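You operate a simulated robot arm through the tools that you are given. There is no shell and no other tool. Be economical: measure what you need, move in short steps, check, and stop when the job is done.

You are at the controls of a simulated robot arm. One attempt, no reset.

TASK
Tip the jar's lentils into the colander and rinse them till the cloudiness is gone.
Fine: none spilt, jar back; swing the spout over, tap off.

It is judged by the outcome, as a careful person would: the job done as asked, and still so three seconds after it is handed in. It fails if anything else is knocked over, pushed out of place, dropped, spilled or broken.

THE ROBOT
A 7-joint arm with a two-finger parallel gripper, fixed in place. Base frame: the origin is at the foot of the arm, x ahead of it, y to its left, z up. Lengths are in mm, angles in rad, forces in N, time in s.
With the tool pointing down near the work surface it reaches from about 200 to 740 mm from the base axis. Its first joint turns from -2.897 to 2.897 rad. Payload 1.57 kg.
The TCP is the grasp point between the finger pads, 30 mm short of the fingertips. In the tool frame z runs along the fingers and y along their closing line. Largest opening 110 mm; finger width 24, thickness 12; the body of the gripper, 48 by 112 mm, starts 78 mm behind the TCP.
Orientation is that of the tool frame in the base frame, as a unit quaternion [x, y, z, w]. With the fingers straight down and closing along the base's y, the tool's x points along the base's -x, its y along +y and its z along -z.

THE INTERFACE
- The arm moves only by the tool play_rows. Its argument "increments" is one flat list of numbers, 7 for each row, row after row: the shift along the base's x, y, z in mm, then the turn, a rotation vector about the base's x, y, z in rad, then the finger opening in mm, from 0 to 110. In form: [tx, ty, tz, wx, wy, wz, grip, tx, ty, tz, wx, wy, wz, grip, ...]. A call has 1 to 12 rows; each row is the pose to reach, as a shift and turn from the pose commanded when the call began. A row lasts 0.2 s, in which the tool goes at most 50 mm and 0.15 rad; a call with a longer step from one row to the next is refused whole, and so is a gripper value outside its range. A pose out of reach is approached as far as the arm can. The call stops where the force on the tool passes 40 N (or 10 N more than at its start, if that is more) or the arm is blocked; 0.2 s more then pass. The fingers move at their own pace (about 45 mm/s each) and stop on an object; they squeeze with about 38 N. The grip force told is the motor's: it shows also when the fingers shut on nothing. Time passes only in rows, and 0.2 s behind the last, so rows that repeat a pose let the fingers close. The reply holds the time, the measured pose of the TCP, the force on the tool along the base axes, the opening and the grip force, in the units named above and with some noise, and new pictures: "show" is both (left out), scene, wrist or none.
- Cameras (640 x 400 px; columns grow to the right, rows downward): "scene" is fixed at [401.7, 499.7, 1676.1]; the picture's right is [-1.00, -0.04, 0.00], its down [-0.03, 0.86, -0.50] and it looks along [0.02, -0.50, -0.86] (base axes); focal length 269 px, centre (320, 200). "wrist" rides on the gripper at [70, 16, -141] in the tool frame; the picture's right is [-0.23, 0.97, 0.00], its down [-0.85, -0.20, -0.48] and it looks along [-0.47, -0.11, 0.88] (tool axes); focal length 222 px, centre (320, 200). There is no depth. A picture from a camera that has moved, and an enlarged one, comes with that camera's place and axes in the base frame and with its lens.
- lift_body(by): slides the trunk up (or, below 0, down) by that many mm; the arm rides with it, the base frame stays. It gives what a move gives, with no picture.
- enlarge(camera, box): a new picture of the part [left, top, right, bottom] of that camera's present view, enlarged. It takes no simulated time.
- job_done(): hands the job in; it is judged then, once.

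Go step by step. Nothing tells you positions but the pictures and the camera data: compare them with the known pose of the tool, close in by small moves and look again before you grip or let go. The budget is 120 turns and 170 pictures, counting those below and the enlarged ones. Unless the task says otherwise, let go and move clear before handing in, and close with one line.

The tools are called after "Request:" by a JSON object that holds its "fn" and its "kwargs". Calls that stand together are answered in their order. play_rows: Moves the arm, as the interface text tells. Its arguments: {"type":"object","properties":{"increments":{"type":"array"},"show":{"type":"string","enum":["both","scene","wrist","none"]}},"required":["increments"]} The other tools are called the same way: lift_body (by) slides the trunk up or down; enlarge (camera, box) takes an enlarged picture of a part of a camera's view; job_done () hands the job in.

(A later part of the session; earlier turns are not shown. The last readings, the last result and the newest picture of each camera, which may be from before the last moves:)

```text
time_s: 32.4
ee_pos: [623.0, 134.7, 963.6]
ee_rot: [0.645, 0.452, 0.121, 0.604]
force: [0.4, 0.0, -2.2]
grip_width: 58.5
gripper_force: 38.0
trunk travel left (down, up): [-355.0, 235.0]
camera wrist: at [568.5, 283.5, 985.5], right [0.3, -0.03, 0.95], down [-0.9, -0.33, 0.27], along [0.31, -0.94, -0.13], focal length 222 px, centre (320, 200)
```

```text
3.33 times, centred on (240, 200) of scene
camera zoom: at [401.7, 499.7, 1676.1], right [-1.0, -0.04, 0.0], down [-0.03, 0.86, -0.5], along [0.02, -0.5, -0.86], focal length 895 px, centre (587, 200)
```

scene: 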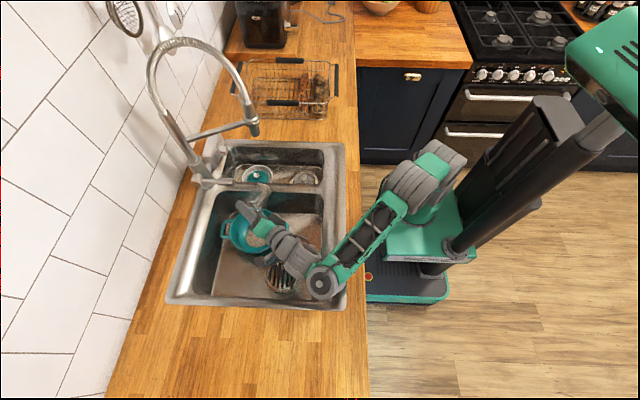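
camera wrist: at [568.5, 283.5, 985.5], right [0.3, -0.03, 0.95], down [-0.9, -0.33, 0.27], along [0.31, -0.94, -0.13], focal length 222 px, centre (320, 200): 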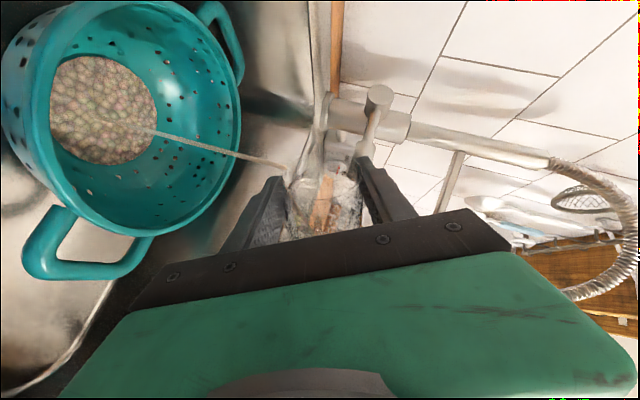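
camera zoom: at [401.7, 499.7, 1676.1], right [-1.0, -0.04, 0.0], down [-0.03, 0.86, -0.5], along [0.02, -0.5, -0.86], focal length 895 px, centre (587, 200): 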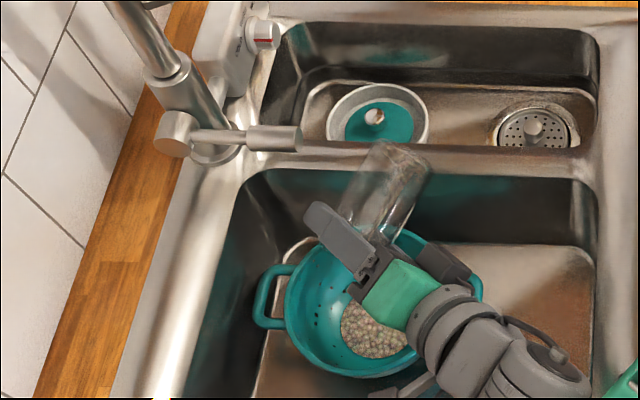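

The lentils are landing squarely in the colander; a thin stream remains. Tipping further to empty it.

Request:
{"fn": "play_rows", "kwargs": {"increments": [0, 0, 0, -0.056, 0.053, 0.019, 45, 0, 0, 0, -0.112, 0.107, 0.038, 45, 0, 0, 0, -0.169, 0.16, 0.057, 45, 0, 0, 0, -0.225, 0.214, 0.076, 45, 0, 0, 0, -0.225, 0.214, 0.076, 45, 0, 0, 0, -0.225, 0.214, 0.076, 45, 0, 0, 0, -0.225, 0.214, 0.076, 45, 0, 0, 0, -0.225, 0.214, 0.076, 45, 0, 0, 0, -0.225, 0.214, 0.076, 45], "show": "wrist"}}

Request:
{"fn": "enlarge", "kwargs": {"camera": "scene", "box": [180, 140, 300, 260]}}

```text
time_s: 34.4
ee_pos: [621.0, 135.1, 964.6]
ee_rot: [0.566, 0.548, 0.024, 0.615]
force: [0.7, 0.2, -3.0]
grip_width: 58.4
gripper_force: 38.2
trunk travel left (down, up): [-355.0, 235.0]
camera wrist: at [559.6, 281.6, 964.6], right [0.49, 0.2, 0.85], down [-0.79, -0.31, 0.53], along [0.37, -0.93, 0.01], focal length 222 px, centre (320, 200)
```

wrist: 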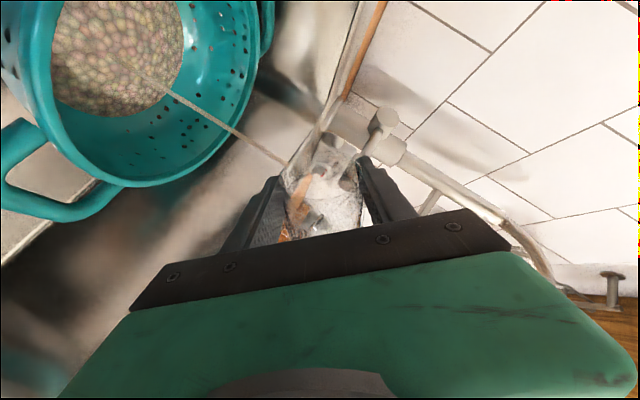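

```text
3.33 times, centred on (240, 200) of scene
camera zoom: at [401.7, 499.7, 1676.1], right [-1.0, -0.04, 0.0], down [-0.03, 0.86, -0.5], along [0.02, -0.5, -0.86], focal length 895 px, centre (587, 200)
```

zoom: 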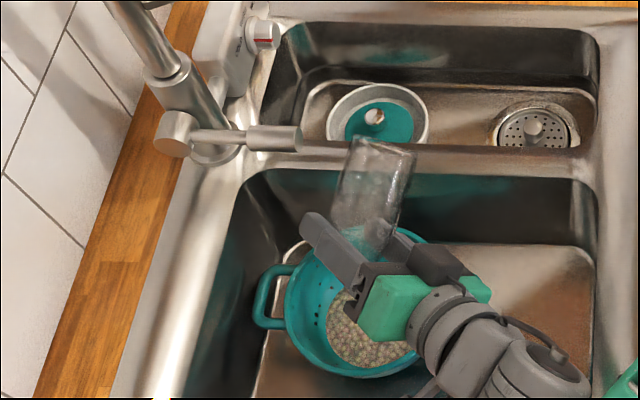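

A thin stream is still draining, so I'll tilt slightly more and wait.

Request:
{"fn": "play_rows", "kwargs": {"increments": [0, 0, 0, -0.08, 0.076, 0.027, 45, 0, 0, 0, -0.16, 0.152, 0.054, 45, 0, 0, 0, -0.2, 0.19, 0.068, 45, 0, 0, 0, -0.2, 0.19, 0.068, 45, 0, 0, 0, -0.2, 0.19, 0.068, 45, 0, 0, 0, -0.2, 0.19, 0.068, 45, 0, 0, 0, -0.2, 0.19, 0.068, 45, 0, 0, 0, -0.2, 0.19, 0.068, 45, 0, 0, 0, -0.2, 0.19, 0.068, 45, 0, 0, 0, -0.2, 0.19, 0.068, 45, 0, 0, 0, -0.2, 0.19, 0.068, 45, 0, 0, 0, -0.2, 0.19, 0.068, 45], "show": "wrist"}}

Request:
{"fn": "enlarge", "kwargs": {"camera": "scene", "box": [200, 160, 280, 240]}}

```text
time_s: 37.0
ee_pos: [622.5, 135.9, 963.6]
ee_rot: [0.482, 0.623, -0.064, 0.613]
force: [-0.5, 0.1, -2.3]
grip_width: 58.5
gripper_force: 37.7
trunk travel left (down, up): [-355.0, 235.0]
camera wrist: at [548.6, 275.4, 948.9], right [0.61, 0.39, 0.69], down [-0.66, -0.23, 0.72], along [0.44, -0.89, 0.12], focal length 222 px, centre (320, 200)
```

wrist: 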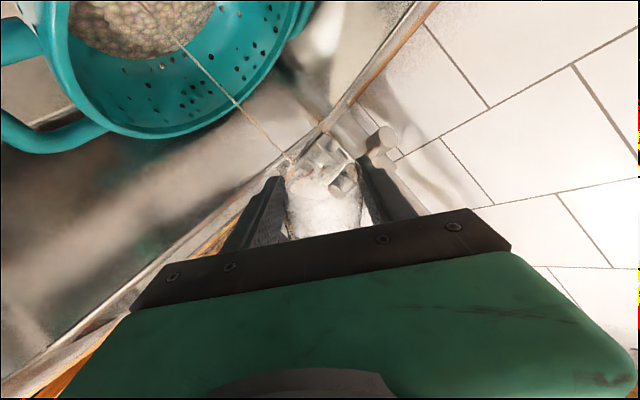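

```text
5.00 times, centred on (240, 200) of scene
camera zoom: at [401.7, 499.7, 1676.1], right [-1.0, -0.04, 0.0], down [-0.03, 0.86, -0.5], along [0.02, -0.5, -0.86], focal length 1343 px, centre (720, 200)
```

zoom: 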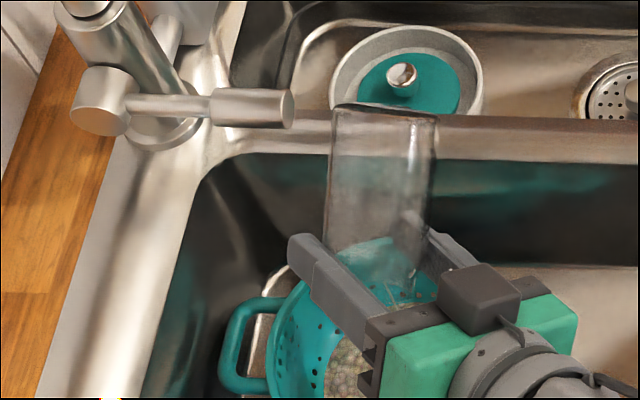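

The jar looks nearly empty with a hair-thin stream; waiting two more seconds.

Request:
{"fn": "play_rows", "kwargs": {"increments": [0, 0, 0, 0, 0, 0, 45, 0, 0, 0, 0, 0, 0, 45, 0, 0, 0, 0, 0, 0, 45, 0, 0, 0, 0, 0, 0, 45, 0, 0, 0, 0, 0, 0, 45, 0, 0, 0, 0, 0, 0, 45, 0, 0, 0, 0, 0, 0, 45, 0, 0, 0, 0, 0, 0, 45, 0, 0, 0, 0, 0, 0, 45, 0, 0, 0, 0, 0, 0, 45], "show": "wrist"}}

```text
time_s: 39.2
ee_pos: [621.8, 134.4, 963.8]
ee_rot: [0.482, 0.623, -0.065, 0.612]
force: [0.3, 0.0, -3.0]
grip_width: 58.3
gripper_force: 37.7
trunk travel left (down, up): [-355.0, 235.0]
camera wrist: at [548.6, 275.4, 948.9], right [0.61, 0.39, 0.69], down [-0.66, -0.23, 0.72], along [0.44, -0.89, 0.12], focal length 222 px, centre (320, 200)
```

wrist: 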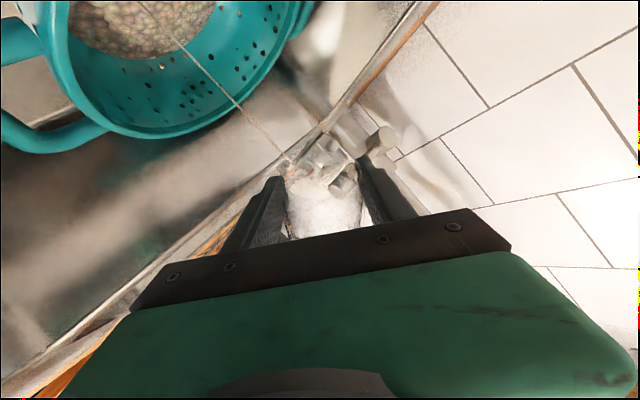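

Request:
{"fn": "enlarge", "kwargs": {"camera": "wrist", "box": [130, 30, 390, 240]}}

Request:
{"fn": "play_rows", "kwargs": {"increments": [0, 0, 0, -0.08, 0.076, 0.027, 45, 0, 0, 0, -0.16, 0.152, 0.054, 45, 0, 0, 0, -0.2, 0.19, 0.068, 45, 0, 0, 0, -0.2, 0.19, 0.068, 45, 0, 0, 0, -0.2, 0.19, 0.068, 45, 0, 0, 0, -0.2, 0.19, 0.068, 45, 0, 0, 0, -0.2, 0.19, 0.068, 45, 0, 0, 0, -0.2, 0.19, 0.068, 45, 0, 0, 0, -0.2, 0.19, 0.068, 45, 0, 0, 0, -0.2, 0.19, 0.068, 45], "show": "wrist"}}

```text
1.90 times, centred on (260, 135) of wrist
camera zoom: at [548.6, 275.4, 948.9], right [0.61, 0.39, 0.69], down [-0.66, -0.23, 0.72], along [0.44, -0.89, 0.12], focal length 423 px, centre (434, 324)
```

zoom: 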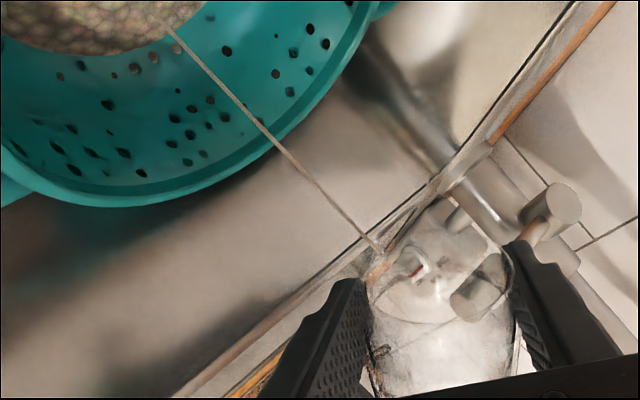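

```text
time_s: 41.4
ee_pos: [620.9, 134.1, 963.4]
ee_rot: [0.389, 0.685, -0.151, 0.598]
force: [0.1, -0.1, -2.0]
grip_width: 58.1
gripper_force: 38.1
trunk travel left (down, up): [-355.0, 235.0]
camera wrist: at [535.2, 265.6, 936.9], right [0.69, 0.56, 0.46], down [-0.49, -0.11, 0.86], along [0.53, -0.82, 0.2], focal length 222 px, centre (320, 200)
```

wrist: 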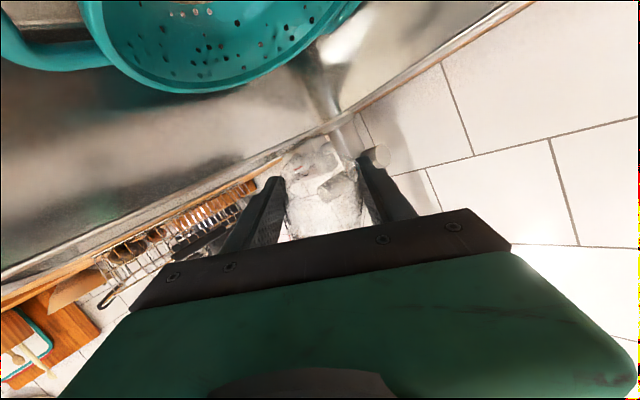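

The jar is empty. Raising and rolling it back upright, away from the divider.

Request:
{"fn": "play_rows", "kwargs": {"increments": [0, 5, 30, 0.05, -0.048, -0.017, 45, -5, 10, 60, 0.147, -0.141, -0.05, 45, -10, 20, 90, 0.245, -0.235, -0.084, 45, -15, 30, 100, 0.343, -0.329, -0.118, 45, -20, 40, 100, 0.441, -0.423, -0.151, 45, -25, 50, 100, 0.539, -0.517, -0.185, 45, -30, 60, 100, 0.637, -0.611, -0.218, 45, -30, 60, 100, 0.735, -0.706, -0.252, 45, -30, 60, 100, 0.833, -0.8, -0.286, 45, -30, 60, 100, 0.931, -0.894, -0.319, 45, -30, 60, 100, 1.029, -0.988, -0.353, 45, -30, 60, 100, 1.12, -1.075, -0.384, 45], "show": "none"}}

Request:
{"fn": "play_rows", "kwargs": {"increments": [0, 0, 0, 0.098, -0.094, -0.034, 45, 0, 0, 0, 0.196, -0.188, -0.067, 45, 0, 0, 0, 0.294, -0.282, -0.101, 45, 0, 0, 0, 0.392, -0.376, -0.134, 45, 0, 0, 0, 0.49, -0.47, -0.168, 45, 0, 0, 0, 0.588, -0.564, -0.202, 45, 0, 0, 0, 0.686, -0.659, -0.235, 45, 0, 0, 0, 0.784, -0.753, -0.269, 45, 0, 0, 0, 0.84, -0.806, -0.288, 45, 0, 0, 0, 0.84, -0.806, -0.288, 45]}}

Request:
{"fn": "enlarge", "kwargs": {"camera": "wrist", "box": [230, 100, 430, 260]}}

```text
time_s: 44.0
ee_pos: [543.8, 93.2, 1001.1]
ee_rot: [0.76, 0.208, 0.317, 0.528]
force: [0.7, 0.4, -2.2]
grip_width: 57.7
gripper_force: 38.3
out of reach, approached as far as the arm can: row 2, 3, 4, 5, 6, 7, 8, 9, 10, 11, 12
trunk travel left (down, up): [-355.0, 235.0]
```

```text
time_s: 46.2
ee_pos: [618.5, 57.2, 1071.9]
ee_rot: [0.744, -0.262, 0.561, 0.251]
force: [0.2, 0.4, -2.7]
grip_width: 58.0
gripper_force: 38.2
out of reach, approached as far as the arm can: row 4, 5, 6, 7, 8, 9, 10
trunk travel left (down, up): [-355.0, 235.0]
camera wrist: at [524.9, 132.9, 1174.6], right [-0.71, -0.69, -0.14], down [-0.4, 0.56, -0.73], along [0.58, -0.46, -0.67], focal length 222 px, centre (320, 200)
```

scene: 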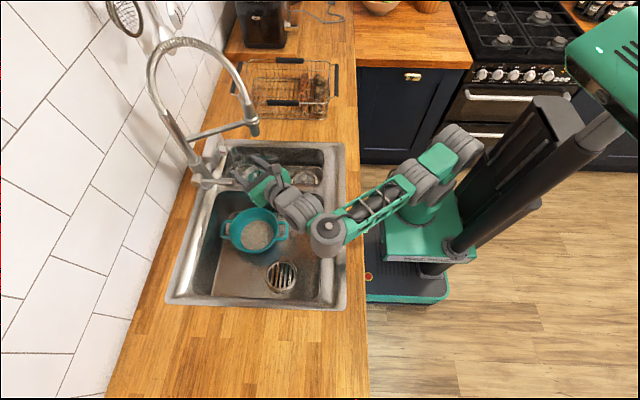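
wrist: 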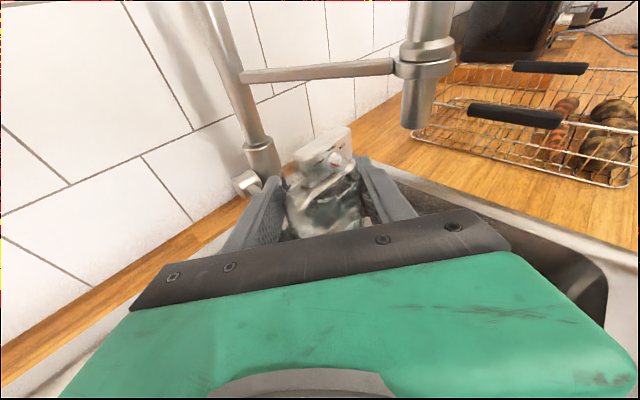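

```text
2.50 times, centred on (330, 180) of wrist
camera zoom: at [524.9, 132.9, 1174.6], right [-0.71, -0.69, -0.14], down [-0.4, 0.56, -0.73], along [0.58, -0.46, -0.67], focal length 555 px, centre (295, 250)
```

zoom: 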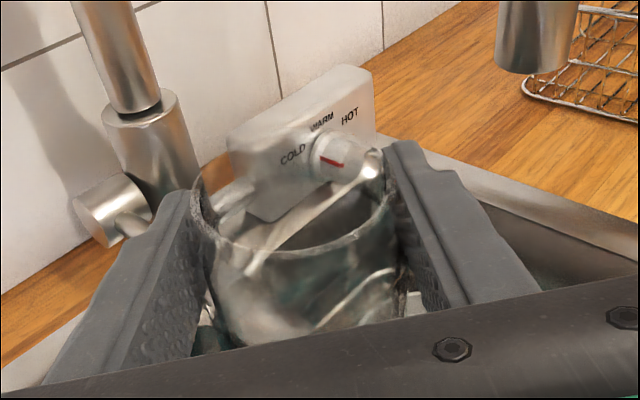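

The arm ran into a wrist limit at this yaw. I'll unwind the yaw toward the arm's own bearing and go higher, away from the tap.

Request:
{"fn": "play_rows", "kwargs": {"increments": [-5, 0, 10, 0, 0, 0.1, 45, -10, 5, 20, 0, 0, 0.2, 45, -15, 10, 30, 0, 0, 0.3, 45, -20, 10, 30, 0, 0, 0.4, 45, -25, 10, 30, 0, 0, 0.5, 45, -30, 10, 30, 0, 0, 0.6, 45, -35, 10, 30, 0, 0, 0.7, 45, -40, 10, 30, 0, 0, 0.8, 45, -40, 10, 30, 0, 0, 0.8, 45]}}

```text
time_s: 47.7
ee_pos: [596.4, 134.2, 992.5]
ee_rot: [0.845, 0.06, 0.521, 0.105]
force: [0.0, -0.2, -1.9]
grip_width: 58.3
gripper_force: 38.2
out of reach, approached as far as the arm can: row 1, 2, 3, 4, 5, 6, 7
trunk travel left (down, up): [-355.0, 235.0]
stopped in row 7: the arm was blocked; the commanded pose is now the measured one
camera wrist: at [501.4, 150.6, 1117.3], right [-0.11, -0.99, 0.04], down [-0.81, 0.07, -0.58], along [0.58, -0.09, -0.81], focal length 222 px, centre (320, 200)
```

scene: 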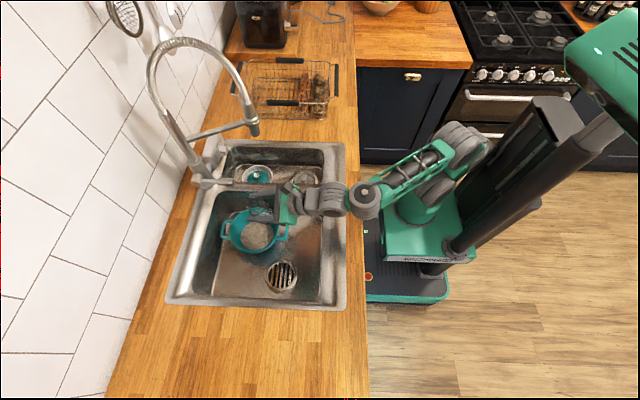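
wrist: 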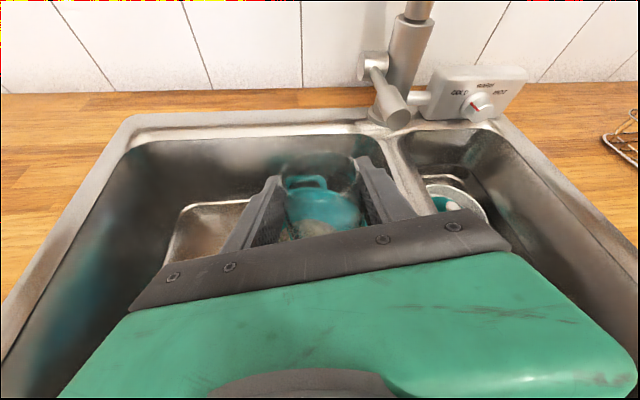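

The pose was reset at a blocked point, but nothing is touched. Rising straight up now.

Request:
{"fn": "play_rows", "kwargs": {"increments": [-5, 5, 20, 0, 0, 0, 45, -10, 10, 40, 0, 0, 0, 45, -15, 15, 65, 0, 0, 0, 45, -20, 20, 90, 0, 0, 0, 45, -20, 20, 90, 0, 0, 0, 45], "show": "wrist"}}

```text
time_s: 48.9
ee_pos: [576.0, 150.7, 1093.0]
ee_rot: [0.842, 0.055, 0.527, 0.102]
force: [-0.4, -0.2, -2.7]
grip_width: 57.9
gripper_force: 37.7
trunk travel left (down, up): [-355.0, 235.0]
camera wrist: at [479.2, 166.3, 1217.2], right [-0.11, -0.99, 0.03], down [-0.8, 0.08, -0.59], along [0.59, -0.09, -0.8], focal length 222 px, centre (320, 200)
```

wrist: 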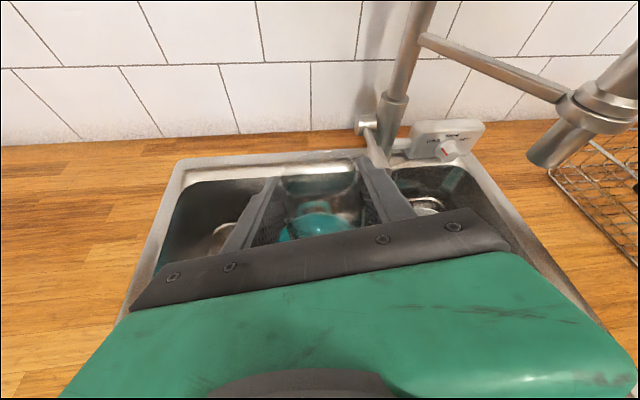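

Clear. Now swinging the jar back over its old place on the counter.

Request:
{"fn": "play_rows", "kwargs": {"increments": [-10, 35, 0, 0, 0, 0.1, 45, -21, 70, 0, 0, 0, 0.19, 45, -33, 105, 0, 0, 0, 0.29, 45, -46, 140, 0, 0, 0, 0.38, 45, -60, 175, 0, 0, 0, 0.48, 45, -75, 208, 0, 0, 0, 0.58, 45, -90, 241, 0, 0, 0, 0.67, 45, -106, 274, 0, 0, 0, 0.77, 45, -121, 306, 0, 0, 0, 0.86, 45, -136, 336, 0, 0, 0, 0.96, 45, -136, 336, 0, 0, 0, 0.96, 45]}}

Request:
{"fn": "enlarge", "kwargs": {"camera": "scene", "box": [240, 300, 360, 399]}}

```text
time_s: 51.3
ee_pos: [441.3, 488.2, 1093.5]
ee_rot: [0.721, 0.437, 0.515, -0.153]
force: [0.4, 0.5, -2.1]
grip_width: 57.8
gripper_force: 38.2
trunk travel left (down, up): [-355.0, 235.0]
camera wrist: at [373.3, 417.5, 1217.7], right [0.75, -0.66, 0.03], down [-0.52, -0.61, -0.59], along [0.41, 0.43, -0.8], focal length 222 px, centre (320, 200)
```

scene: 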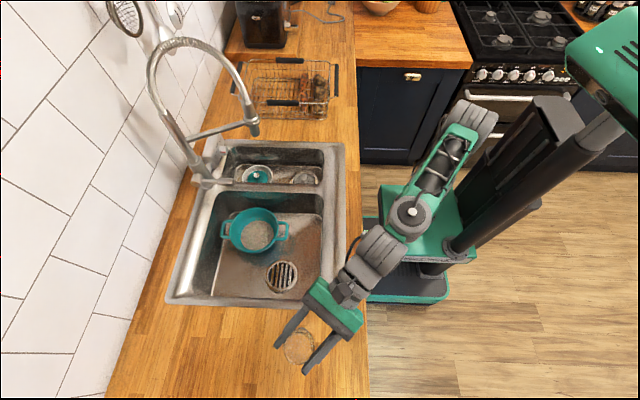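
wrist: 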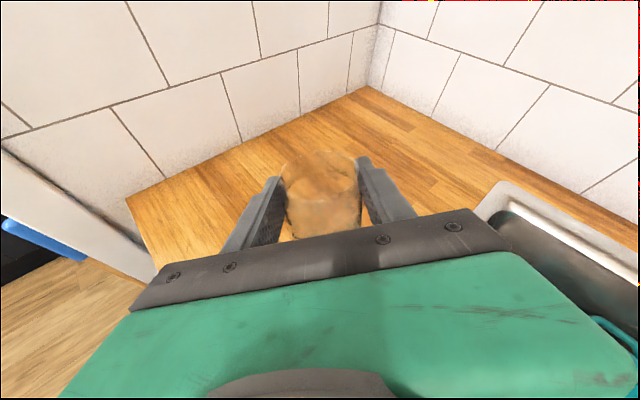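

```text
4.04 times, centred on (300, 350) of scene
camera zoom: at [401.7, 499.7, 1676.1], right [-1.0, -0.04, 0.0], down [-0.03, 0.86, -0.5], along [0.02, -0.5, -0.86], focal length 1085 px, centre (401, -404)
```

zoom: 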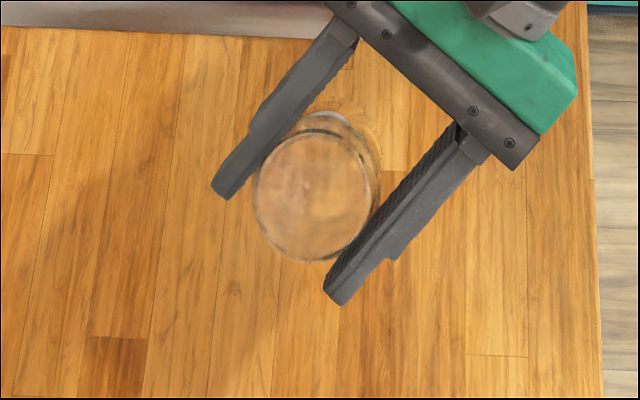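

From overhead the empty jar leans about 13° toward +y. I'll straighten it before lowering.

Request:
{"fn": "play_rows", "kwargs": {"increments": [0, 0, -10, 0.06, 0, 0, 45, 0, 0, -20, 0.12, 0, 0, 45, 0, 0, -30, 0.18, 0, 0, 45, 0, 0, -40, 0.227, 0, 0, 45, 0, 0, -40, 0.227, 0, 0, 45], "show": "wrist"}}

Request:
{"fn": "enlarge", "kwargs": {"camera": "scene", "box": [240, 300, 360, 399]}}

```text
time_s: 52.5
ee_pos: [429.8, 469.5, 1064.0]
ee_rot: [0.701, 0.395, 0.555, -0.212]
force: [-0.8, 0.1, -2.5]
grip_width: 57.9
gripper_force: 38.5
out of reach, approached as far as the arm can: row 3, 4, 5
trunk travel left (down, up): [-355.0, 235.0]
camera wrist: at [361.7, 379.0, 1174.2], right [0.75, -0.65, -0.08], down [-0.51, -0.5, -0.7], along [0.42, 0.56, -0.71], focal length 222 px, centre (320, 200)
```

wrist: 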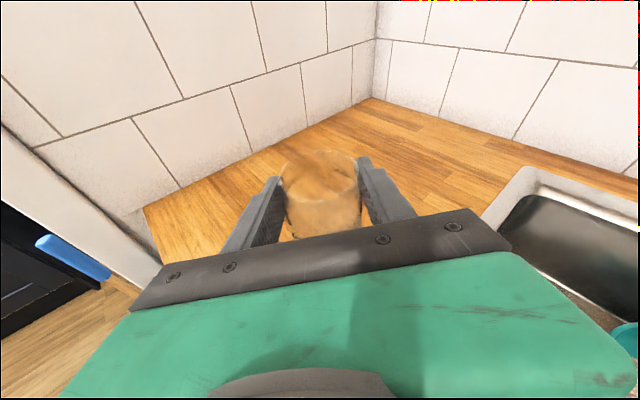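

```text
4.04 times, centred on (300, 350) of scene
camera zoom: at [401.7, 499.7, 1676.1], right [-1.0, -0.04, 0.0], down [-0.03, 0.86, -0.5], along [0.02, -0.5, -0.86], focal length 1085 px, centre (401, -404)
```

zoom: 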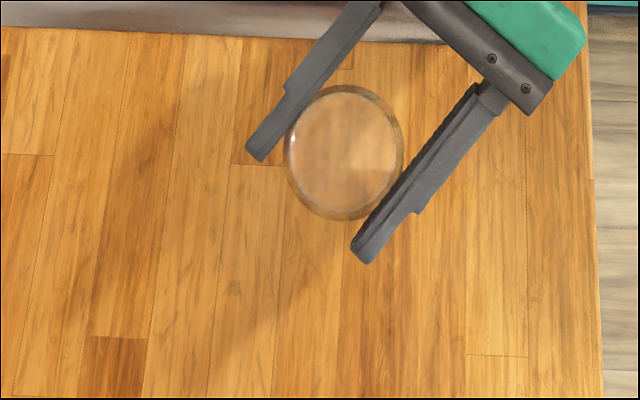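

The jar is upright now; rim at about (432, 469), so it needs ~+8, +20 mm to be at its old spot.

Request:
{"fn": "play_rows", "kwargs": {"increments": [6, 10, -5, 0, 0, 0, 45, 12, 22, -11, 0, 0, 0, 45, 12, 22, -11, 0, 0, 0, 45], "show": "none"}}

Request:
{"fn": "enlarge", "kwargs": {"camera": "scene", "box": [240, 300, 360, 399]}}

```text
time_s: 53.3
ee_pos: [443.7, 491.5, 1051.2]
ee_rot: [0.701, 0.395, 0.554, -0.212]
force: [-0.4, 0.1, -2.7]
grip_width: 57.9
gripper_force: 37.7
trunk travel left (down, up): [-355.0, 235.0]
```

```text
4.04 times, centred on (300, 350) of scene
camera zoom: at [401.7, 499.7, 1676.1], right [-1.0, -0.04, 0.0], down [-0.03, 0.86, -0.5], along [0.02, -0.5, -0.86], focal length 1085 px, centre (401, -404)
```

zoom: 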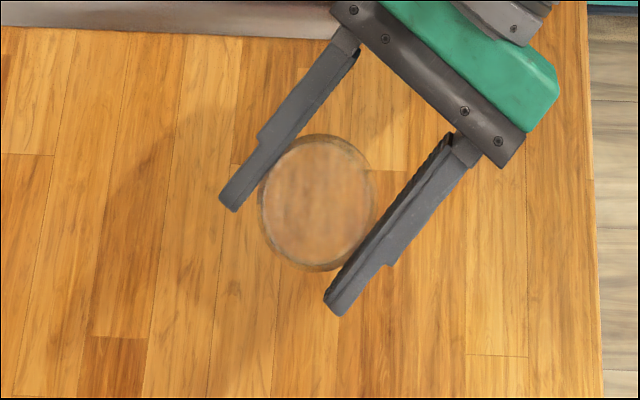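

Now 4 mm −x, lower with the trunk most of the way, then creep down by small steps watching the force.

Request:
{"fn": "play_rows", "kwargs": {"increments": [-4, -1, 0, 0, 0, 0, 45, -4, -1, 0, 0, 0, 0, 45], "show": "none"}}

Request:
{"fn": "lift_body", "kwargs": {"by": -30}}

Request:
{"fn": "play_rows", "kwargs": {"increments": [0, 0, -3, 0, 0, 0, 45, 0, 0, -6, 0, 0, 0, 45, 0, 0, -6, 0, 0, 0, 45]}}

```text
time_s: 53.9
ee_pos: [437.2, 491.2, 1052.7]
ee_rot: [0.701, 0.395, 0.554, -0.212]
force: [0.1, 0.6, -2.2]
grip_width: 57.9
gripper_force: 37.8
trunk travel left (down, up): [-355.0, 235.0]
```

```text
time_s: 54.6
ee_pos: [438.1, 491.0, 1022.2]
ee_rot: [0.701, 0.396, 0.554, -0.212]
force: [-0.8, -0.6, -0.6]
grip_width: 57.7
gripper_force: 37.7
trunk travel left (down, up): [-325.0, 265.0]
```

```text
time_s: 55.5
ee_pos: [437.3, 491.1, 1016.8]
ee_rot: [0.701, 0.396, 0.554, -0.212]
force: [-0.1, -0.3, -1.9]
grip_width: 57.8
gripper_force: 38.1
trunk travel left (down, up): [-325.0, 265.0]
camera wrist: at [369.8, 400.8, 1125.9], right [0.75, -0.65, -0.08], down [-0.51, -0.51, -0.69], along [0.41, 0.56, -0.72], focal length 222 px, centre (320, 200)
```

scene: 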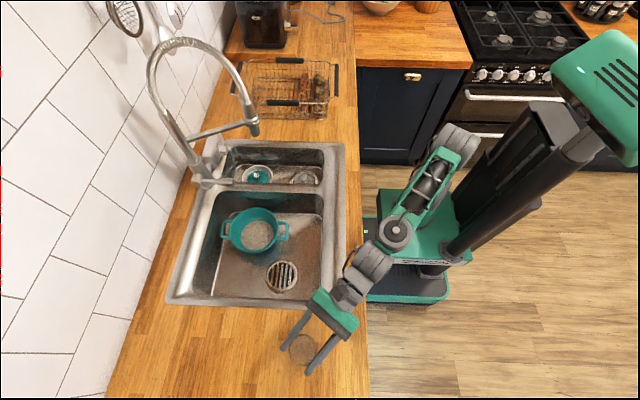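
wrist: 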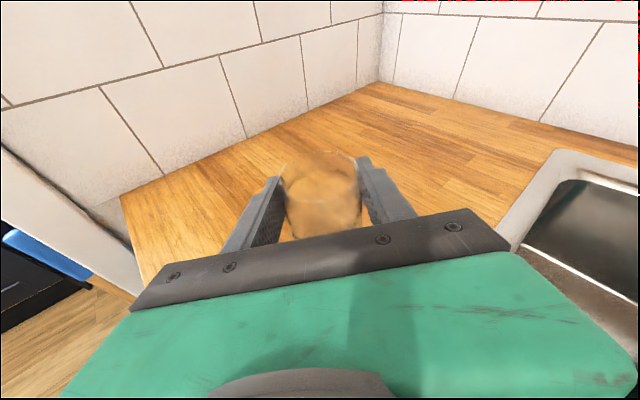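

Request:
{"fn": "play_rows", "kwargs": {"increments": [0, 0, -2, 0, 0, 0, 45, 0, 0, -4, 0, 0, 0, 45, 0, 0, -6, 0, 0, 0, 45], "show": "none"}}

Request:
{"fn": "play_rows", "kwargs": {"increments": [0, 0, -2, 0, 0, 0, 45, 0, 0, -3, 0, 0, 0, 45], "show": "none"}}

```text
time_s: 56.2
ee_pos: [437.0, 490.6, 1009.4]
ee_rot: [0.701, 0.395, 0.555, -0.213]
force: [0.4, 0.1, -1.3]
grip_width: 57.7
gripper_force: 37.8
trunk travel left (down, up): [-325.0, 265.0]
```

```text
time_s: 56.9
ee_pos: [437.9, 491.4, 1008.3]
ee_rot: [0.701, 0.396, 0.554, -0.213]
force: [-0.5, -0.5, -2.7]
grip_width: 57.9
gripper_force: 37.9
trunk travel left (down, up): [-325.0, 265.0]
```

Request:
{"fn": "play_rows", "kwargs": {"increments": [0, 0, -2, 0, 0, 0, 45, 0, 0, -4, 0, 0, 0, 45], "show": "none"}}

Request:
{"fn": "play_rows", "kwargs": {"increments": [0, 0, -2, 0, 0, 0, 45, 0, 0, -4, 0, 0, 0, 45], "show": "wrist"}}

```text
time_s: 57.5
ee_pos: [437.4, 490.4, 1002.4]
ee_rot: [0.701, 0.395, 0.555, -0.213]
force: [0.0, 1.3, -2.0]
grip_width: 57.6
gripper_force: 37.0
trunk travel left (down, up): [-325.0, 265.0]
```

```text
time_s: 58.0
ee_pos: [438.0, 490.8, 1000.2]
ee_rot: [0.7, 0.394, 0.556, -0.213]
force: [0.1, -0.1, 3.9]
grip_width: 57.9
gripper_force: 37.7
trunk travel left (down, up): [-325.0, 265.0]
camera wrist: at [369.4, 399.9, 1110.9], right [0.75, -0.65, -0.08], down [-0.51, -0.5, -0.7], along [0.42, 0.56, -0.71], focal length 222 px, centre (320, 200)
```

wrist: 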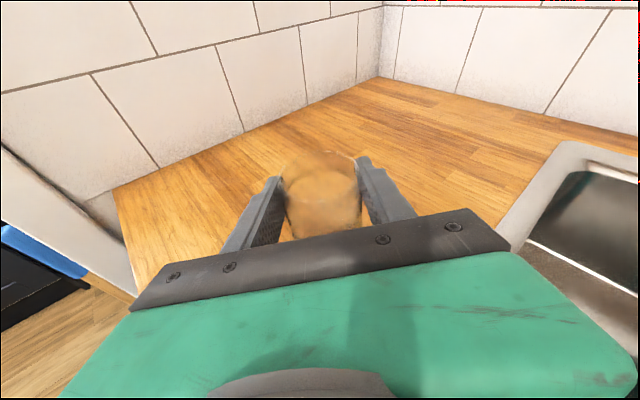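

Contact felt (force turned upward). Opening the fingers gradually.

Request:
{"fn": "play_rows", "kwargs": {"increments": [0, 0, -1, 0, 0, 0, 60, 0, 0, -1, 0, 0, 0, 64, 0, 0, -1, 0, 0, 0, 70, 0, 0, -1, 0, 0, 0, 80, 0, 0, -1, 0, 0, 0, 95, 0, 0, -1, 0, 0, 0, 110, 0, 0, -1, 0, 0, 0, 110]}}

Request:
{"fn": "enlarge", "kwargs": {"camera": "scene", "box": [240, 300, 360, 399]}}

```text
time_s: 59.6
ee_pos: [438.5, 491.2, 997.9]
ee_rot: [0.701, 0.395, 0.555, -0.212]
force: [-0.1, -0.3, -0.2]
grip_width: 110.0
gripper_force: 0.1
trunk travel left (down, up): [-325.0, 265.0]
camera wrist: at [369.8, 400.3, 1108.1], right [0.75, -0.65, -0.08], down [-0.51, -0.51, -0.69], along [0.41, 0.56, -0.72], focal length 222 px, centre (320, 200)
```

scene: 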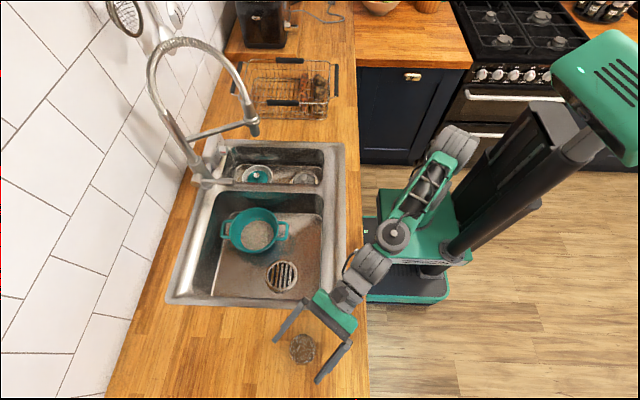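
wrist: 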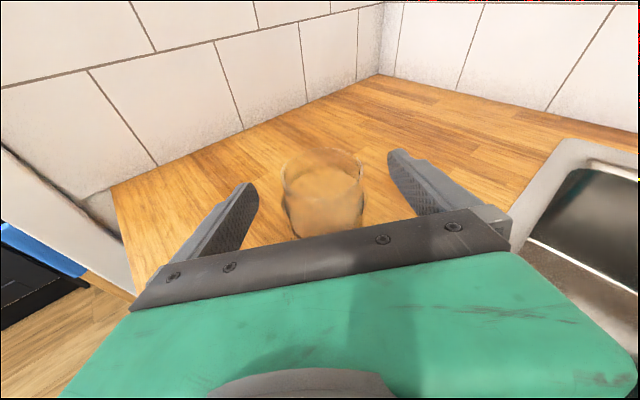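

```text
4.04 times, centred on (300, 350) of scene
camera zoom: at [401.7, 499.7, 1676.1], right [-1.0, -0.04, 0.0], down [-0.03, 0.86, -0.5], along [0.02, -0.5, -0.86], focal length 1085 px, centre (401, -404)
```

zoom: 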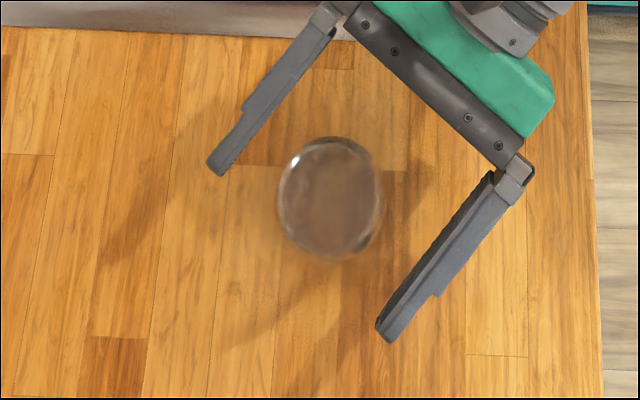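

The jar is back standing on its original spot. I'll rise clear, then swing across to face the spout head (about (620, −80), bottom z≈1066).

Request:
{"fn": "lift_body", "kwargs": {"by": 120}}

Request:
{"fn": "play_rows", "kwargs": {"increments": [2, -45, 0, 0, 0, -0.08, 110, 6, -92, 0, 0, 0, -0.16, 110, 10, -139, 0, 0, 0, -0.24, 110, 14, -186, 0, 0, 0, -0.32, 110, 18, -233, 0, 0, 0, -0.4, 110, 22, -280, 0, 0, 0, -0.48, 110, 26, -327, 0, 0, 0, -0.56, 110, 30, -374, 0, 0, 0, -0.65, 110, 34, -421, 0, 0, 0, -0.74, 110, 38, -468, 0, 0, 0, -0.83, 110, 42, -515, 0, 0, 0, -0.92, 110, 42, -550, 0, 0, 0, -0.98, 110]}}

```text
time_s: 61.1
ee_pos: [438.1, 491.3, 1118.6]
ee_rot: [0.701, 0.395, 0.554, -0.213]
force: [0.7, -0.6, -0.5]
grip_width: 110.0
gripper_force: 0.0
trunk travel left (down, up): [-445.0, 145.0]
```

```text
time_s: 62.6
ee_pos: [419.7, 274.3, 1113.7]
ee_rot: [0.754, 0.299, 0.572, -0.124]
force: [0.7, 0.8, -0.8]
grip_width: 109.8
gripper_force: 0.0
out of reach, approached as far as the arm can: row 2, 3, 4, 5, 6, 7
trunk travel left (down, up): [-445.0, 145.0]
stopped in row 7: the arm was blocked; the commanded pose is now the measured one
camera wrist: at [329.5, 209.5, 1224.9], right [0.54, -0.84, -0.06], down [-0.64, -0.36, -0.68], along [0.55, 0.41, -0.73], focal length 222 px, centre (320, 200)
```

scene: 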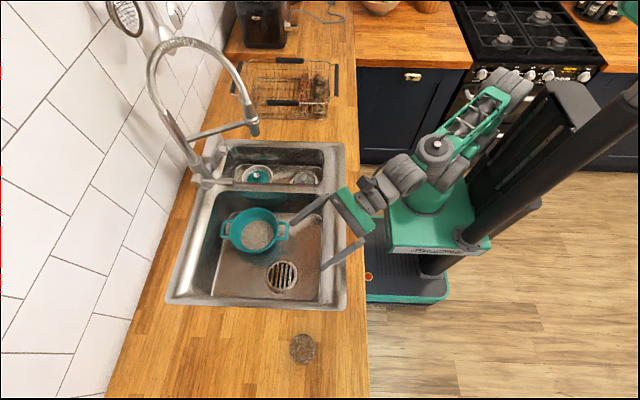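
wrist: 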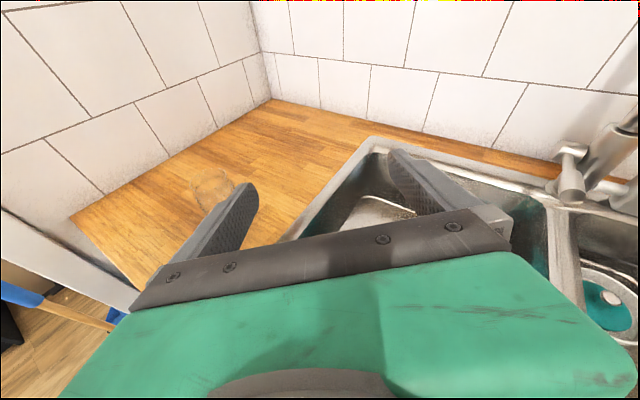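

The arm is wound up against the wrist limit. I'll unwind by rolling the hand half a turn (camera below), which is the natural configuration for the tap work.

Request:
{"fn": "play_rows", "kwargs": {"increments": [0, 0, 0, -0.11, -0.074, 0.044, 110, 0, 0, 0, -0.221, -0.148, 0.088, 110, 0, 0, 0, -0.331, -0.222, 0.133, 110, 0, 0, 0, -0.441, -0.296, 0.177, 110, 0, 0, 0, -0.552, -0.37, 0.221, 110, 0, 0, 0, -0.662, -0.444, 0.265, 110, 0, 0, 0, -0.772, -0.518, 0.31, 110, 0, 0, 0, -0.883, -0.592, 0.354, 110, 0, 0, 0, -0.993, -0.667, 0.398, 110, 0, 0, 0, -1.103, -0.741, 0.442, 110, 0, 0, 0, -1.213, -0.815, 0.487, 110, 0, 0, 0, -1.32, -0.886, 0.529, 110], "show": "none"}}

Request:
{"fn": "play_rows", "kwargs": {"increments": [0, 0, 0, -0.11, -0.074, 0.044, 110, 0, 0, 0, -0.221, -0.148, 0.088, 110, 0, 0, 0, -0.331, -0.222, 0.133, 110, 0, 0, 0, -0.441, -0.296, 0.177, 110, 0, 0, 0, -0.552, -0.37, 0.221, 110, 0, 0, 0, -0.662, -0.444, 0.265, 110, 0, 0, 0, -0.772, -0.518, 0.31, 110, 0, 0, 0, -0.883, -0.592, 0.354, 110, 0, 0, 0, -0.993, -0.667, 0.398, 110, 0, 0, 0, -1.09, -0.732, 0.437, 110]}}

```text
time_s: 65.2
ee_pos: [420.5, 272.1, 1115.5]
ee_rot: [0.282, 0.76, 0.477, 0.34]
force: [0.5, -0.7, 0.1]
grip_width: 109.9
gripper_force: 0.0
trunk travel left (down, up): [-445.0, 145.0]
```

```text
time_s: 67.4
ee_pos: [419.5, 273.7, 1117.9]
ee_rot: [-0.269, 0.767, 0.149, 0.564]
force: [-0.4, -0.3, 0.1]
grip_width: 110.2
gripper_force: 0.1
trunk travel left (down, up): [-445.0, 145.0]
camera wrist: at [284.2, 195.1, 1094.2], right [-0.51, 0.85, 0.14], down [-0.07, -0.21, 0.98], along [0.85, 0.49, 0.17], focal length 222 px, centre (320, 200)
```

scene: 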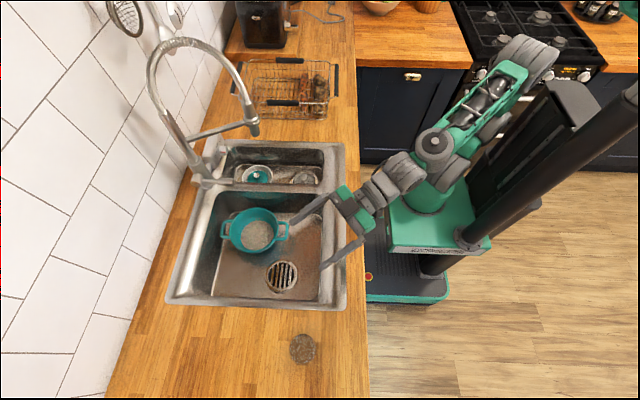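
wrist: 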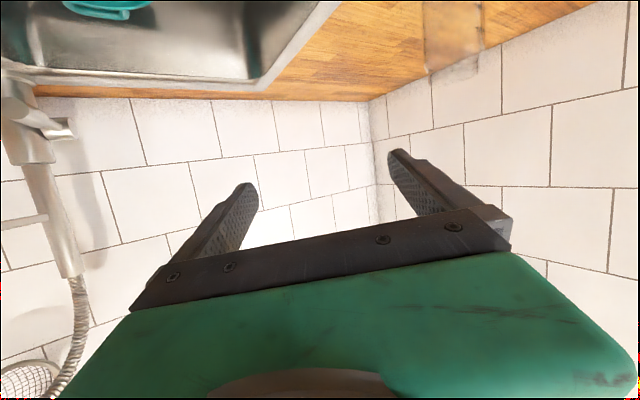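

Free now. Swinging round to face the spout head.

Request:
{"fn": "play_rows", "kwargs": {"increments": [7, -34, 0, 0, 0, -0.07, 110, 14, -67, 0, 0, 0, -0.14, 110, 21, -100, 0, 0, 0, -0.21, 110, 28, -134, 0, 0, 0, -0.28, 110, 35, -167, 0, 0, 0, -0.35, 110, 40, -200, 0, 0, 0, -0.42, 110, 45, -234, 0, 0, 0, -0.49, 110, 50, -268, 0, 0, 0, -0.56, 110, 55, -302, 0, 0, 0, -0.63, 110, 60, -335, 0, 0, 0, -0.7, 110, 60, -335, 0, 0, 0, -0.7, 110]}}

Request:
{"fn": "enlarge", "kwargs": {"camera": "scene", "box": [140, 30, 340, 200]}}

```text
time_s: 68.6
ee_pos: [424.6, 189.2, 1053.0]
ee_rot: [-0.23, 0.823, 0.093, 0.51]
force: [0.7, -0.2, 0.9]
grip_width: 109.9
gripper_force: 0.0
trunk travel left (down, up): [-445.0, 145.0]
stopped in row 5: the arm was blocked; the commanded pose is now the measured one
camera wrist: at [278.5, 131.0, 1054.6], right [-0.38, 0.92, 0.12], down [0.03, -0.12, 0.99], along [0.93, 0.38, 0.02], focal length 222 px, centre (320, 200)
```

scene: 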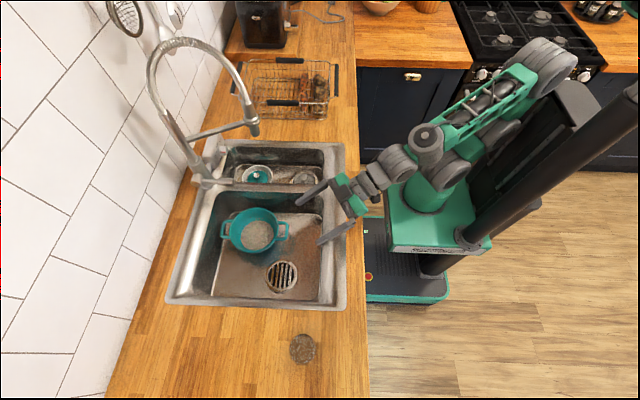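
wrist: 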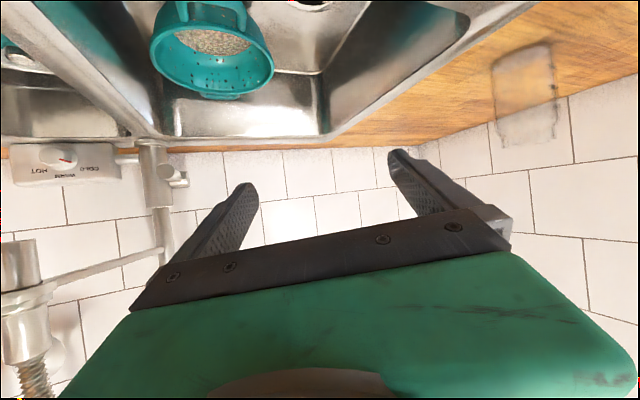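

```text
2.35 times, centred on (240, 115) of scene
camera zoom: at [401.7, 499.7, 1676.1], right [-1.0, -0.04, 0.0], down [-0.03, 0.86, -0.5], along [0.02, -0.5, -0.86], focal length 632 px, centre (508, 400)
```

zoom: 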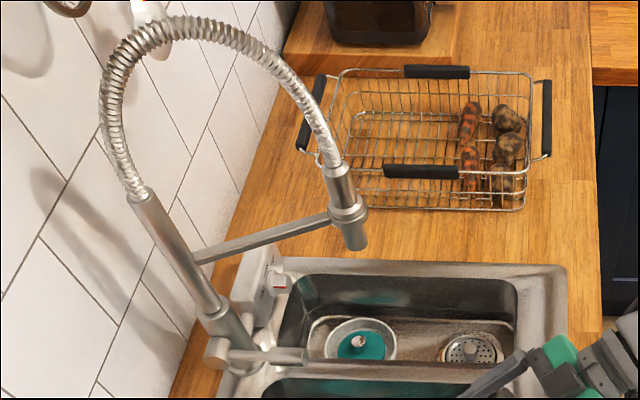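

The arm doesn't like a level hand this close in. I'll extend outward first, then swing.

Request:
{"fn": "play_rows", "kwargs": {"increments": [25, 0, 15, 0, 0, 0, 110, 50, 0, 30, 0, 0, 0, 110, 75, 0, 45, 0, 0, 0, 110, 100, 0, 60, 0, 0, 0, 110, 120, 0, 70, 0, 0, 0, 110, 120, 0, 70, 0, 0, 0, 110], "show": "none"}}

```text
time_s: 70.0
ee_pos: [546.6, 191.6, 1127.7]
ee_rot: [-0.228, 0.819, 0.095, 0.518]
force: [0.1, -0.4, 0.2]
grip_width: 110.3
gripper_force: 0.1
trunk travel left (down, up): [-445.0, 145.0]
```

Request:
{"fn": "play_rows", "kwargs": {"increments": [2, -32, 0, 0, 0, -0.06, 110, 3, -64, 0, 0, 0, -0.12, 110, 4, -96, 0, 0, 0, -0.19, 110, 5, -128, 0, 0, 0, -0.25, 110, 5, -160, 0, 0, 0, -0.32, 110, 4, -192, 0, 0, 0, -0.38, 110, 2, -224, 0, 0, 0, -0.44, 110, 0, -255, 0, 0, 0, -0.5, 110, 0, -255, 0, 0, 0, -0.5, 110]}}

Request:
{"fn": "enlarge", "kwargs": {"camera": "scene", "box": [180, 80, 330, 200]}}

```text
time_s: 72.0
ee_pos: [547.5, -64.1, 1128.5]
ee_rot: [-0.017, 0.849, -0.037, 0.526]
force: [0.8, 0.0, 0.0]
grip_width: 110.0
gripper_force: 0.0
trunk travel left (down, up): [-445.0, 145.0]
camera wrist: at [388.9, -45.7, 1128.3], right [0.11, 0.99, 0.12], down [-0.05, -0.12, 0.99], along [0.99, -0.11, 0.03], focal length 222 px, centre (320, 200)
```

scene: 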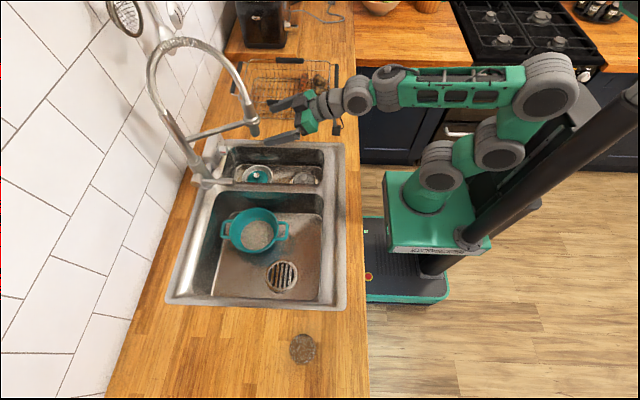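
wrist: 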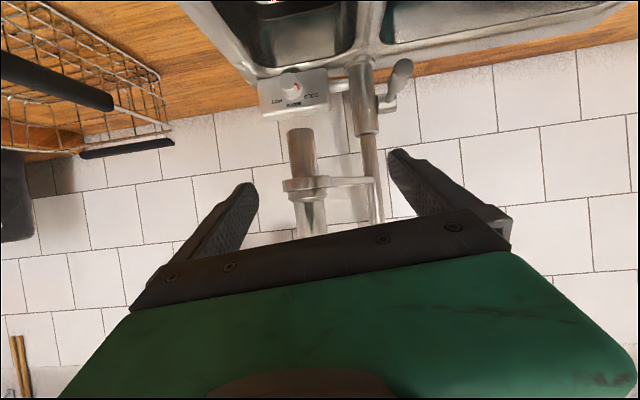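

```text
3.33 times, centred on (255, 140) of scene
camera zoom: at [401.7, 499.7, 1676.1], right [-1.0, -0.04, 0.0], down [-0.03, 0.86, -0.5], along [0.02, -0.5, -0.86], focal length 895 px, centre (537, 400)
```

zoom: 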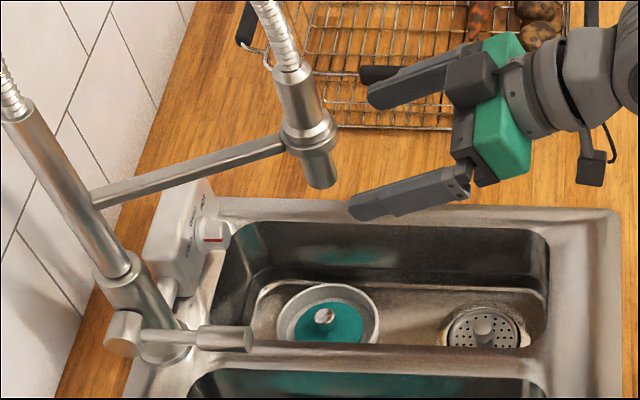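

The head's lower barrel (≈28 mm dia) is at about (623, −84), z 1062–1108, with the holder ring at ~1117; pillar axis about (811, 1). I'll move in with open fingers around the barrel below the ring.

Request:
{"fn": "play_rows", "kwargs": {"increments": [0, -10, -23, 0, 0, 0, 110, 0, -20, -46, 0, 0, 0, 110, 20, -20, -46, 0, 0, 0, 110, 42, -20, -46, 0, 0, 0, 110, 55, -20, -46, 0, 0, 0, 110, 68, -20, -46, 0, 0, 0, 110, 68, -20, -46, 0, 0, 0, 110]}}

Request:
{"fn": "enlarge", "kwargs": {"camera": "scene", "box": [180, 80, 330, 200]}}

```text
time_s: 73.6
ee_pos: [616.0, -83.8, 1083.0]
ee_rot: [-0.018, 0.85, -0.037, 0.526]
force: [-0.2, 0.5, -0.5]
grip_width: 109.7
gripper_force: 0.0
trunk travel left (down, up): [-445.0, 145.0]
camera wrist: at [457.8, -65.9, 1081.3], right [0.11, 0.99, 0.12], down [-0.05, -0.12, 0.99], along [0.99, -0.11, 0.03], focal length 222 px, centre (320, 200)
```

scene: 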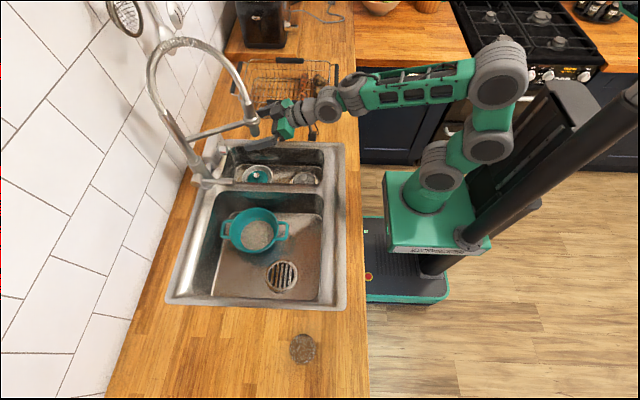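
wrist: 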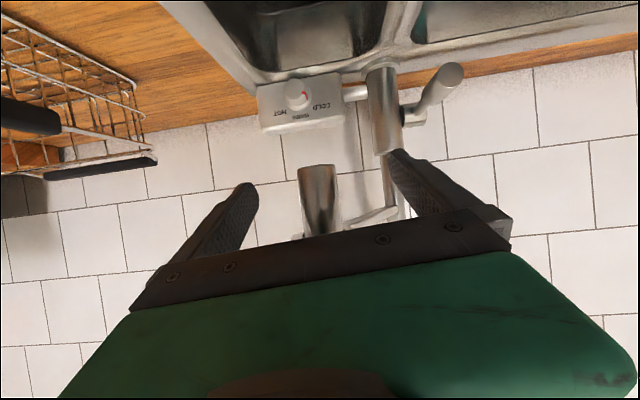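

```text
3.33 times, centred on (255, 140) of scene
camera zoom: at [401.7, 499.7, 1676.1], right [-1.0, -0.04, 0.0], down [-0.03, 0.86, -0.5], along [0.02, -0.5, -0.86], focal length 895 px, centre (537, 400)
```

zoom: 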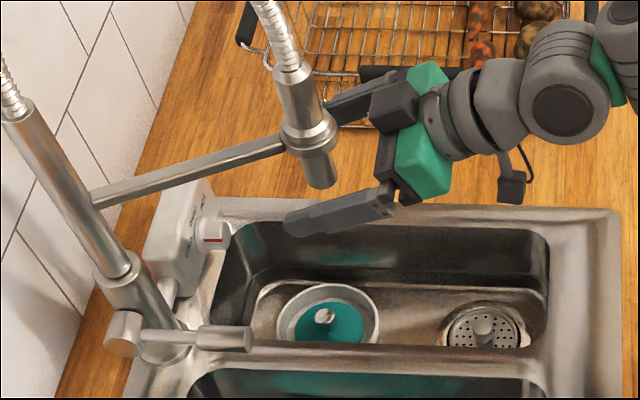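

The barrel is centred between the fingers. Closing to a loose cage (44 mm) and swinging it around its arc toward the colander.

Request:
{"fn": "play_rows", "kwargs": {"increments": [0, 0, 0, 0, 0, 0, 80, 0, 0, 0, 0, 0, 0, 60, 0, 0, 0, 0, 0, 0, 44, 0, 0, 0, 0, 0, 0, 44, 0, 0, 0, 0, 0, 0, 44], "show": "none"}}

Request:
{"fn": "play_rows", "kwargs": {"increments": [-5, 13, 0, 0, 0, 0, 44, -10, 27, 0, 0, 0, 0, 44, -16, 55, 0, 0, 0, 0, 44, -18, 84, 0, 0, 0, 0, 44, -16, 112, 0, 0, 0, 0, 44, -10, 141, 0, 0, 0, 0, 44, 0, 168, 0, 0, 0, 0, 44, 7, 181, 0, 0, 0, 0, 44, 7, 181, 0, 0, 0, 0, 44]}}

Request:
{"fn": "enlarge", "kwargs": {"camera": "scene", "box": [160, 100, 320, 270]}}

```text
time_s: 74.8
ee_pos: [614.8, -85.3, 1081.8]
ee_rot: [-0.018, 0.85, -0.037, 0.525]
force: [-0.6, -0.2, 0.1]
grip_width: 43.8
gripper_force: 0.1
trunk travel left (down, up): [-445.0, 145.0]
```

```text
time_s: 76.8
ee_pos: [621.3, 96.9, 1082.7]
ee_rot: [-0.018, 0.849, -0.036, 0.526]
force: [0.0, -0.9, 0.4]
grip_width: 45.2
gripper_force: 0.7
trunk travel left (down, up): [-445.0, 145.0]
camera wrist: at [464.1, 115.9, 1081.9], right [0.11, 0.99, 0.12], down [-0.05, -0.12, 0.99], along [0.99, -0.11, 0.03], focal length 222 px, centre (320, 200)
```

scene: 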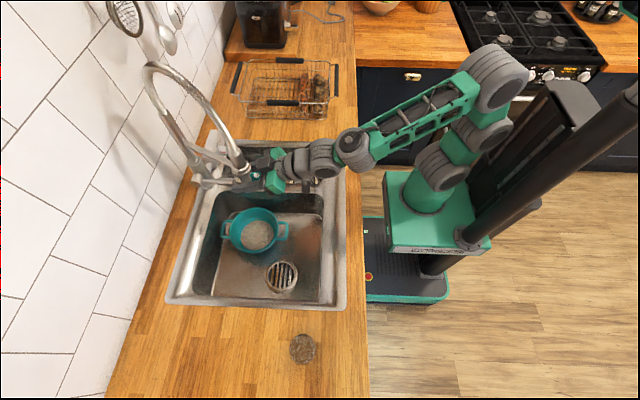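
wrist: 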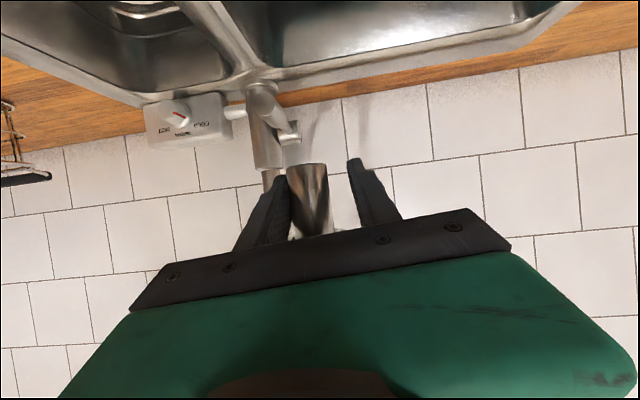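

```text
2.35 times, centred on (240, 185) of scene
camera zoom: at [401.7, 499.7, 1676.1], right [-1.0, -0.04, 0.0], down [-0.03, 0.86, -0.5], along [0.02, -0.5, -0.86], focal length 632 px, centre (508, 235)
```

zoom: 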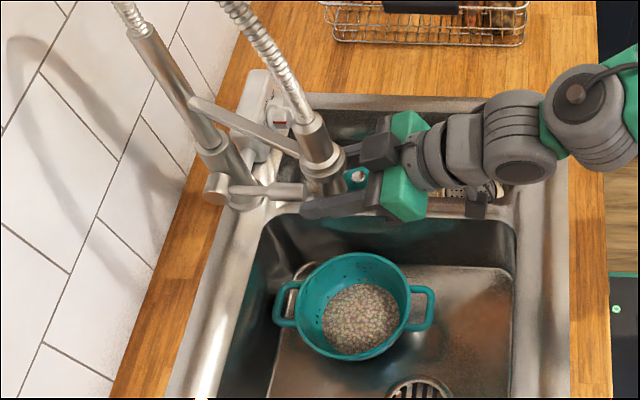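

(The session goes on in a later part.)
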